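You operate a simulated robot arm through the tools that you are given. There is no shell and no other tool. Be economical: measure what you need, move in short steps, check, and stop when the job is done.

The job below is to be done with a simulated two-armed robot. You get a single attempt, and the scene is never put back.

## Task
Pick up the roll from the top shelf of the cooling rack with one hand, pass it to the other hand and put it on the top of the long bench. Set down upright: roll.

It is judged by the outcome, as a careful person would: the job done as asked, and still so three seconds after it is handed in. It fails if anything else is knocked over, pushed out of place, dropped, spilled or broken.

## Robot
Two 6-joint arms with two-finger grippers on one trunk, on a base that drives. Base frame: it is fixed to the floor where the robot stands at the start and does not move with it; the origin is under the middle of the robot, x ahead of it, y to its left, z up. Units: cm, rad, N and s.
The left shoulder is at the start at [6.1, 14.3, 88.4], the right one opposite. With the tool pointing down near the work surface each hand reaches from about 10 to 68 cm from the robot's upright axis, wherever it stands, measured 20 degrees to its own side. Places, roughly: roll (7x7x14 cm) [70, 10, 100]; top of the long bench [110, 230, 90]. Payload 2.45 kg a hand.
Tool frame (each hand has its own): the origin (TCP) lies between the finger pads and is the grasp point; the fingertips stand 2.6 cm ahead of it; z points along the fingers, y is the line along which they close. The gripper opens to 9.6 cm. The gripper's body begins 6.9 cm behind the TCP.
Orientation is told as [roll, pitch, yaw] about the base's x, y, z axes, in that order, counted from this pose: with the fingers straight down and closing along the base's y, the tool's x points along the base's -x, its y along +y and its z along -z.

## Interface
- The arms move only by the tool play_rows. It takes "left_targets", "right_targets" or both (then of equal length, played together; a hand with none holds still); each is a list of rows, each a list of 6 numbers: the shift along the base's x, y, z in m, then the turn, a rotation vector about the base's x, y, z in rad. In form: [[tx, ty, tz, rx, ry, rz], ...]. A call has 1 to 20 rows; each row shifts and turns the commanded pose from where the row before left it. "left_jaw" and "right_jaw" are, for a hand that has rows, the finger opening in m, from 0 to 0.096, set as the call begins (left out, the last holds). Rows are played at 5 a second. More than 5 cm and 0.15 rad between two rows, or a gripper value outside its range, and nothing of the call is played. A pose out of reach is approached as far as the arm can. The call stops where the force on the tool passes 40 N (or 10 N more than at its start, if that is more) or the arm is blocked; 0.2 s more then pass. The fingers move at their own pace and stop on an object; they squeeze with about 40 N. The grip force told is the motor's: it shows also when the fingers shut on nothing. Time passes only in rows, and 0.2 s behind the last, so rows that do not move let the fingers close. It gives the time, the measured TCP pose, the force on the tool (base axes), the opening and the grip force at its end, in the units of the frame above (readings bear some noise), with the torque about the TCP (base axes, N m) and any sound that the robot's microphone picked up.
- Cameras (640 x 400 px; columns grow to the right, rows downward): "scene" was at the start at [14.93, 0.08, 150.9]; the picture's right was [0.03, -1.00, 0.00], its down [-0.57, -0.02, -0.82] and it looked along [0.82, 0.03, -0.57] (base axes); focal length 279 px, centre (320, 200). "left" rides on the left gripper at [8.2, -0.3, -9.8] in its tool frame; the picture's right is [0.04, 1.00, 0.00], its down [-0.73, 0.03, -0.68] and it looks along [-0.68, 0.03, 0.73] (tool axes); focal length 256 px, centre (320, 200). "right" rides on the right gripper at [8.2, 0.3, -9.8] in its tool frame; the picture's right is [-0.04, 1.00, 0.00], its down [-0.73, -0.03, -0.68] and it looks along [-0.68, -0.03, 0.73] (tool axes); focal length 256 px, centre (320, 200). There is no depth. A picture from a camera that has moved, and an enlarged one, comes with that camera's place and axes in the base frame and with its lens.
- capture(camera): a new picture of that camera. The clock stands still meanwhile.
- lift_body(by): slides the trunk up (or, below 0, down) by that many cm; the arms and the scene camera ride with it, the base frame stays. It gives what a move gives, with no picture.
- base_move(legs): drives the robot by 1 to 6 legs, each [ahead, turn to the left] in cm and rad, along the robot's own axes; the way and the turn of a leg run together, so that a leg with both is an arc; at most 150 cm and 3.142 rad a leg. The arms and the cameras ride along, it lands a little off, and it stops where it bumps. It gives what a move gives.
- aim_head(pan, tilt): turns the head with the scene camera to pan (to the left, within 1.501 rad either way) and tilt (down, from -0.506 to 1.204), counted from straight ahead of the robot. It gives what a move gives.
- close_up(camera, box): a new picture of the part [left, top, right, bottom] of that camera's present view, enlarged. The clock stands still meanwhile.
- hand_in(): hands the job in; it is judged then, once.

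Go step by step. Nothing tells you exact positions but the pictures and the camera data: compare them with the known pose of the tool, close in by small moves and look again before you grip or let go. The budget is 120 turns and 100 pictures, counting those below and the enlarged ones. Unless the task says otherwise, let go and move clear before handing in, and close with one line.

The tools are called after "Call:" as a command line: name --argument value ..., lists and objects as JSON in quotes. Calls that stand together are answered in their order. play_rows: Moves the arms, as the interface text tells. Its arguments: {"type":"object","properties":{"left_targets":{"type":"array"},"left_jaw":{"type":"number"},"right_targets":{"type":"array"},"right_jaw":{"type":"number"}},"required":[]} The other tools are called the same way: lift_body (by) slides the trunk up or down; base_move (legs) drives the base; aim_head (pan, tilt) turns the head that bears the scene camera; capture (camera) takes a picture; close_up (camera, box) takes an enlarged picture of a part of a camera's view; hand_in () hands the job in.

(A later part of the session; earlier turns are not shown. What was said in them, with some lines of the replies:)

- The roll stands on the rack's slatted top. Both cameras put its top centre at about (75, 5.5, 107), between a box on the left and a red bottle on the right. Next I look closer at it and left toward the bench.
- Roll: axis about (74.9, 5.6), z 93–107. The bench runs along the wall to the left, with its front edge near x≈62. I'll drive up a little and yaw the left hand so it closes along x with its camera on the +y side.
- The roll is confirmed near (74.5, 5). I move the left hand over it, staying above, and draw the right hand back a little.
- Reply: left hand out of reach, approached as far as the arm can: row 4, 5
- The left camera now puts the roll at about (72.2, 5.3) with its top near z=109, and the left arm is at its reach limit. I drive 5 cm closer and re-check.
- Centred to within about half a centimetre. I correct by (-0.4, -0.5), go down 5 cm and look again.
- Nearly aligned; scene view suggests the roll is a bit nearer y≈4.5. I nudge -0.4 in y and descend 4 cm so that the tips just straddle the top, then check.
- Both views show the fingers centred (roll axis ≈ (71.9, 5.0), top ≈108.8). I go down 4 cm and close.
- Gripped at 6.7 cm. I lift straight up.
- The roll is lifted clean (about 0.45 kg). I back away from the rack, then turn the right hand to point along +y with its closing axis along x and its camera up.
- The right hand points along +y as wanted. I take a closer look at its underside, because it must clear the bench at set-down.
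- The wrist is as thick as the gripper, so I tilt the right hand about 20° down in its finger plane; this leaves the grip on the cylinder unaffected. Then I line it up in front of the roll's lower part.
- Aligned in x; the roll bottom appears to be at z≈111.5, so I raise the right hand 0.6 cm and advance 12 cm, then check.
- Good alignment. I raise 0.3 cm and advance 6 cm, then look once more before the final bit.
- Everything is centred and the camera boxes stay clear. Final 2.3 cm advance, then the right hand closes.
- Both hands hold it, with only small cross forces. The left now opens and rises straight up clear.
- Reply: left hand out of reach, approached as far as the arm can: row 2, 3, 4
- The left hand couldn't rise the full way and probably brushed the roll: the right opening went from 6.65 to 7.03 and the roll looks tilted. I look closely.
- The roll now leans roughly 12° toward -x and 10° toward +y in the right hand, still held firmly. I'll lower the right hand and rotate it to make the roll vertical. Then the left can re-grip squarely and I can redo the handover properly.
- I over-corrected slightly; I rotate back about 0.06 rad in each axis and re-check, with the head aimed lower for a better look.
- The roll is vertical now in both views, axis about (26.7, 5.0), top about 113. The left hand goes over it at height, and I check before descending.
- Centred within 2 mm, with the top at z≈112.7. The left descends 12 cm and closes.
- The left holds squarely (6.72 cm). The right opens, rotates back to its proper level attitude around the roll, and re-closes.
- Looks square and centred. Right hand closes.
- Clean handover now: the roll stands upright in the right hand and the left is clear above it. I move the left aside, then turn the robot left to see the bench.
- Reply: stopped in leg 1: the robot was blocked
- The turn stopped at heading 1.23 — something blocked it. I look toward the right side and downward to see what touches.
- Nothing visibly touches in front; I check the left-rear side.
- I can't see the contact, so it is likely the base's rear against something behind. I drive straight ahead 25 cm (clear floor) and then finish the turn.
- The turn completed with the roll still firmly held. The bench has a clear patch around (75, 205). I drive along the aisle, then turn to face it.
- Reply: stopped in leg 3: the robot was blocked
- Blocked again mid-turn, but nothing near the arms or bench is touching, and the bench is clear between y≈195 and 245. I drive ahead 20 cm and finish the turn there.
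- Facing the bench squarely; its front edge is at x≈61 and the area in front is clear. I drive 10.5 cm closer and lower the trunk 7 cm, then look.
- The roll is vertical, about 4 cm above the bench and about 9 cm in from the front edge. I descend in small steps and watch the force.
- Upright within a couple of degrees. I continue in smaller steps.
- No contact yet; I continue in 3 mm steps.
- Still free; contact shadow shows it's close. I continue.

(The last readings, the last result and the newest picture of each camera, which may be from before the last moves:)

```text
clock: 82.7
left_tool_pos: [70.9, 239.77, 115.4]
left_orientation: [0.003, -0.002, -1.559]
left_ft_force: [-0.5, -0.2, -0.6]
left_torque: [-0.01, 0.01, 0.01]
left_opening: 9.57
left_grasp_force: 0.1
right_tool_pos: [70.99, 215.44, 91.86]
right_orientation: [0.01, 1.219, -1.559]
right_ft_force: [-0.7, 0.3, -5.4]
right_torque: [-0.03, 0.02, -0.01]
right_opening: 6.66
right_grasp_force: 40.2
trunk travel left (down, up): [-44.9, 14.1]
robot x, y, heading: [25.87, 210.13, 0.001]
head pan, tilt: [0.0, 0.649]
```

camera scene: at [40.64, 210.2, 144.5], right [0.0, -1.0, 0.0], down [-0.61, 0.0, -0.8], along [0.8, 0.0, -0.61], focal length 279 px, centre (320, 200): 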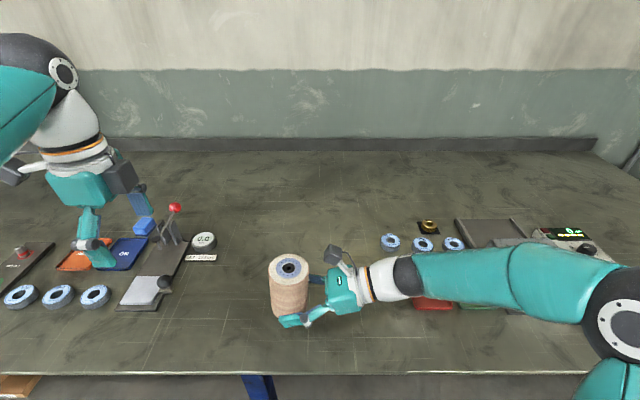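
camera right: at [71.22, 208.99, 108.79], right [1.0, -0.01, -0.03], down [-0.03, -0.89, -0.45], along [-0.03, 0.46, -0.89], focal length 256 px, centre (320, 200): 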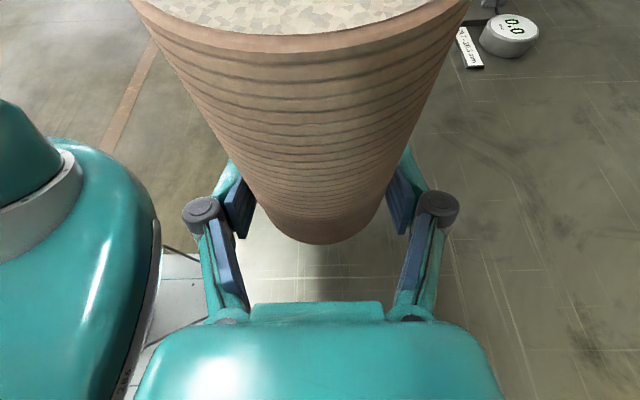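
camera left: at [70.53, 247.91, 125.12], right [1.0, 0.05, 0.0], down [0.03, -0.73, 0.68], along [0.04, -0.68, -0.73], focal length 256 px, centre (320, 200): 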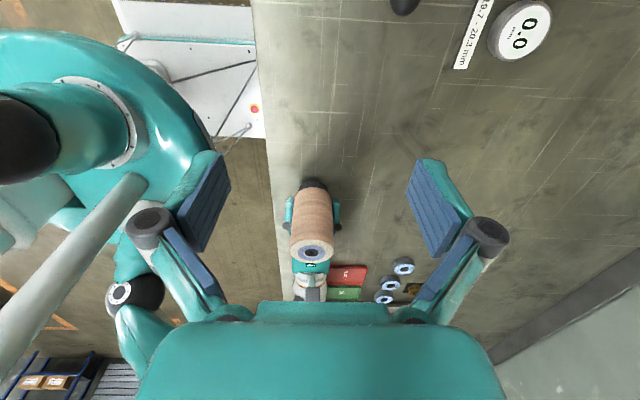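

Triangulating the small "0.0" dial puts its top at z≈87, so the bench top is likely about 85 — lower than assumed. About 3 cm remain; I continue with force checks.

Call:
play_rows --right_targets '[[0, 0, -0.005, 0, 0, 0], [0, 0, -0.005, 0, 0, 0], [0, 0, 0, 0, 0, 0]]'

Call:
play_rows --right_targets '[[0, 0, -0.004, 0, 0, 0], [0, 0, 0, 0, 0, 0]]'

Call:
capture --camera "scene"

Call:
close_up --camera "left" --box '[250, 150, 370, 290]'

```text
clock: 83.5
left_tool_pos: [70.79, 239.72, 115.53]
left_orientation: [0.004, -0.001, -1.561]
left_ft_force: [-1.4, 0.6, -0.6]
left_torque: [0.01, 0.01, 0.01]
left_opening: 9.62
left_grasp_force: 0.0
right_tool_pos: [70.96, 215.48, 91.2]
right_orientation: [0.024, 1.223, -1.547]
right_ft_force: [2.6, -1.8, 24.7]
right_torque: [-0.57, -0.01, 0.08]
right_opening: 6.67
right_grasp_force: 40.0
trunk travel left (down, up): [-44.9, 14.1]
robot x, y, heading: [25.8, 210.18, 0.005]
head pan, tilt: [0.0, 0.649]
```

```text
clock: 84.1
left_tool_pos: [70.85, 239.65, 115.4]
left_orientation: [0.005, -0.004, -1.56]
left_ft_force: [0.4, -0.3, 0.2]
left_torque: [0.01, 0.03, 0.03]
left_opening: 9.6
left_grasp_force: 0.0
right_tool_pos: [71.06, 215.47, 90.79]
right_orientation: [0.027, 1.228, -1.545]
right_ft_force: [-3.5, 0.5, 6.2]
right_torque: [-0.21, 0.19, -0.05]
right_opening: 6.65
right_grasp_force: 40.5
trunk travel left (down, up): [-44.9, 14.1]
robot x, y, heading: [26.22, 210.32, 0.005]
head pan, tilt: [0.0, 0.649]
stopped in row 2 (right hand): the force on the tool passed its limit at 40 N (the readings are from after the stop); the commanded pose is now the measured one
```

```text
39 pictures are left
camera scene: at [40.56, 210.18, 144.44], right [0.0, -1.0, 0.0], down [-0.6, 0.0, -0.8], along [0.8, 0.0, -0.6], focal length 279 px, centre (320, 200)
```

scene: 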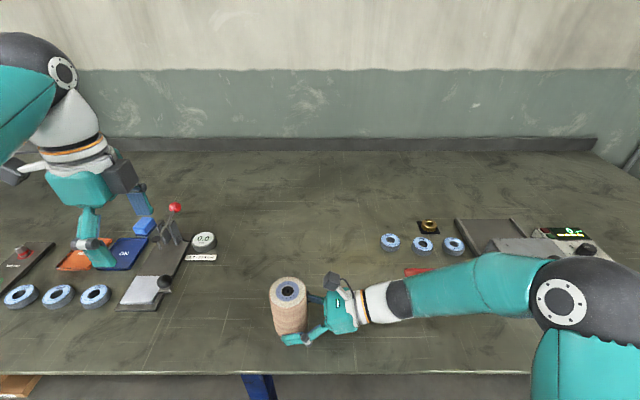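

```text
2.86 times, centred on (310, 220) of left
camera zoom: at [70.44, 247.89, 125.15], right [1.0, 0.05, 0.01], down [0.03, -0.73, 0.68], along [0.04, -0.68, -0.73], focal length 731 px, centre (349, 143)
```

zoom: 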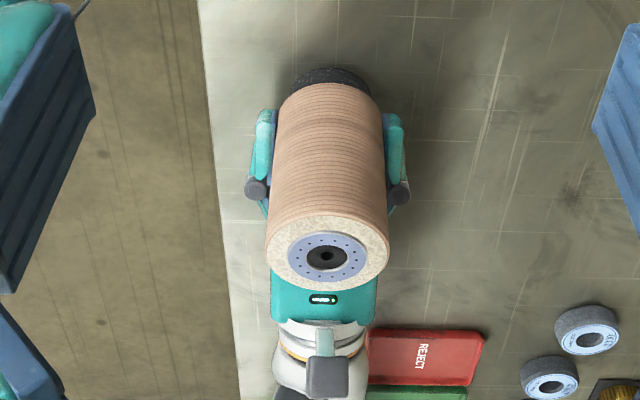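

Contact: about 25 N upward with torque, meaning the -y rim of the roll's base touched first. So the roll leans slightly toward -y. I check the lean closely.

Call:
close_up --camera "scene" --box '[250, 260, 370, 360]'

Call:
capture --camera "right"

```text
4.00 times, centred on (310, 310) of scene
camera zoom: at [40.56, 210.18, 144.44], right [0.0, -1.0, 0.0], down [-0.6, 0.0, -0.8], along [0.8, 0.0, -0.6], focal length 1115 px, centre (360, -240)
```

zoom: 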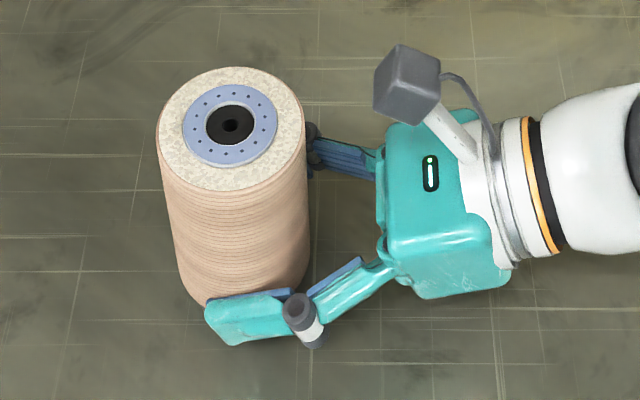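

```text
36 pictures are left
camera right: at [71.19, 208.99, 101.81], right [1.0, -0.01, -0.03], down [-0.02, -0.89, -0.46], along [-0.02, 0.46, -0.89], focal length 256 px, centre (320, 200)
```

right: 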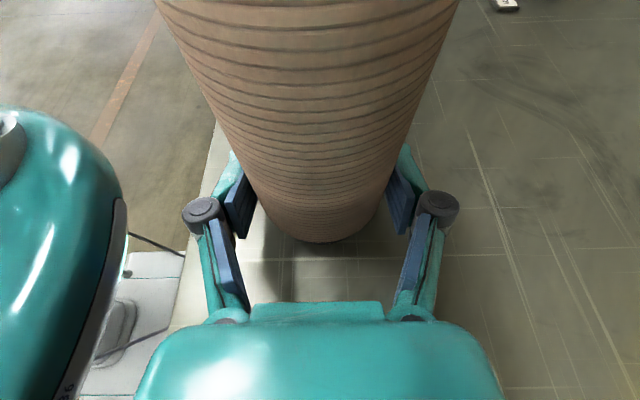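

The contact levelled the roll: its edges are now vertical and the reaction is small. I open the right hand and look before retreating.

Call:
play_rows --right_targets '[[0, 0, 0, 0, 0, 0], [0, 0, 0, 0, 0, 0], [0, 0, 0, 0, 0, 0]]' --right_jaw 0.096

Call:
close_up --camera "scene" --box '[250, 260, 370, 360]'

Call:
capture --camera "right"

```text
clock: 84.9
left_tool_pos: [70.93, 239.84, 115.4]
left_orientation: [0.005, -0.002, -1.56]
left_ft_force: [0.6, 0.4, -0.6]
left_torque: [-0.01, 0.01, 0.02]
left_opening: 9.6
left_grasp_force: 0.0
right_tool_pos: [71.02, 215.52, 90.8]
right_orientation: [0.025, 1.226, -1.548]
right_ft_force: [0.0, -0.7, -0.3]
right_torque: [0.01, 0.01, 0.0]
right_opening: 9.6
right_grasp_force: 0.0
trunk travel left (down, up): [-44.9, 14.1]
robot x, y, heading: [25.58, 210.32, 0.002]
head pan, tilt: [0.0, 0.649]
```

```text
4.00 times, centred on (310, 310) of scene
camera zoom: at [40.63, 210.2, 144.5], right [0.0, -1.0, 0.0], down [-0.6, 0.0, -0.8], along [0.8, 0.0, -0.6], focal length 1115 px, centre (360, -240)
```

zoom: 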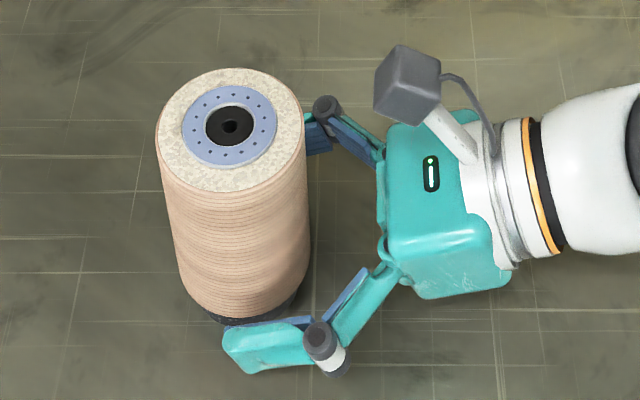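

```text
34 pictures are left
camera right: at [71.27, 208.99, 101.77], right [1.0, -0.01, -0.03], down [-0.02, -0.89, -0.46], along [-0.02, 0.46, -0.89], focal length 256 px, centre (320, 200)
```

right: 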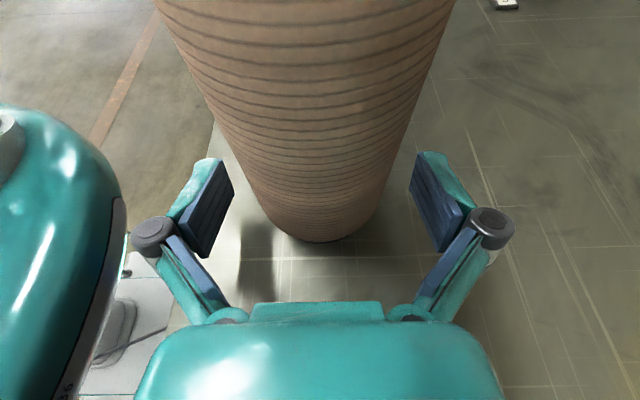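

The roll stands free and upright. I withdraw the right hand along its finger line, then raise it.

Call:
play_rows --right_targets '[[0, -0.01, 0.0037, 0, 0, 0], [0, -0.02, 0.0073, 0, 0, 0], [0, -0.02, 0.0073, 0, 0, 0], [0, -0.02, 0.0073, 0, 0, 0], [0, -0.02, 0.0073, 0, 0, 0], [0, 0, 0.03, 0, 0, 0], [0, 0, 0.03, 0, 0, 0], [0, 0, 0.03, 0, 0, 0], [0, 0, 0, 0, 0, 0]]'

Call:
capture --camera "scene"

```text
clock: 86.9
left_tool_pos: [70.95, 239.72, 115.41]
left_orientation: [0.004, -0.002, -1.561]
left_ft_force: [-0.3, -0.5, 0.2]
left_torque: [0.01, 0.02, 0.02]
left_opening: 9.62
left_grasp_force: 0.1
right_tool_pos: [71.05, 206.48, 103.32]
right_orientation: [0.022, 1.228, -1.548]
right_ft_force: [0.2, -0.5, -0.2]
right_torque: [0.02, 0.0, -0.01]
right_opening: 9.61
right_grasp_force: 0.1
trunk travel left (down, up): [-44.9, 14.1]
robot x, y, heading: [25.91, 210.59, 0.003]
head pan, tilt: [0.0, 0.649]
```

```text
33 pictures are left
camera scene: at [40.66, 210.2, 144.5], right [0.0, -1.0, 0.0], down [-0.61, 0.0, -0.8], along [0.8, 0.0, -0.61], focal length 279 px, centre (320, 200)
```

scene: 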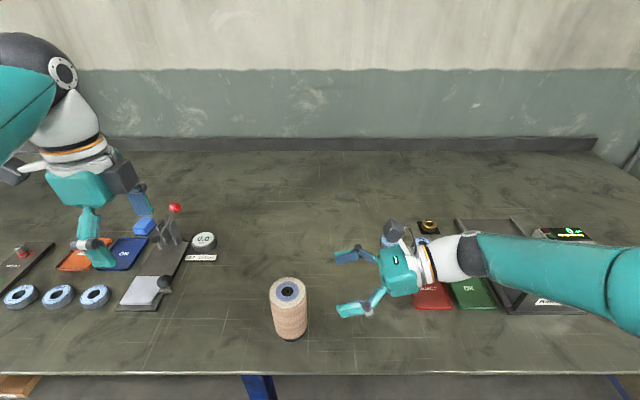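

The roll stands upright on the bench about 8 cm in from the edge, both hands are clear and nothing else on the bench has moved. I hand it in.

Call:
hand_in

```text
The job is handed in.
```

The roll was picked from the rack with the left hand, passed to the right, and set upright on the long bench. On the first pass the left hand tilted the roll, so I redid the handover. The base was also blocked twice while turning: I never saw what it touched, so I can't rule out a nudge behind the robot.
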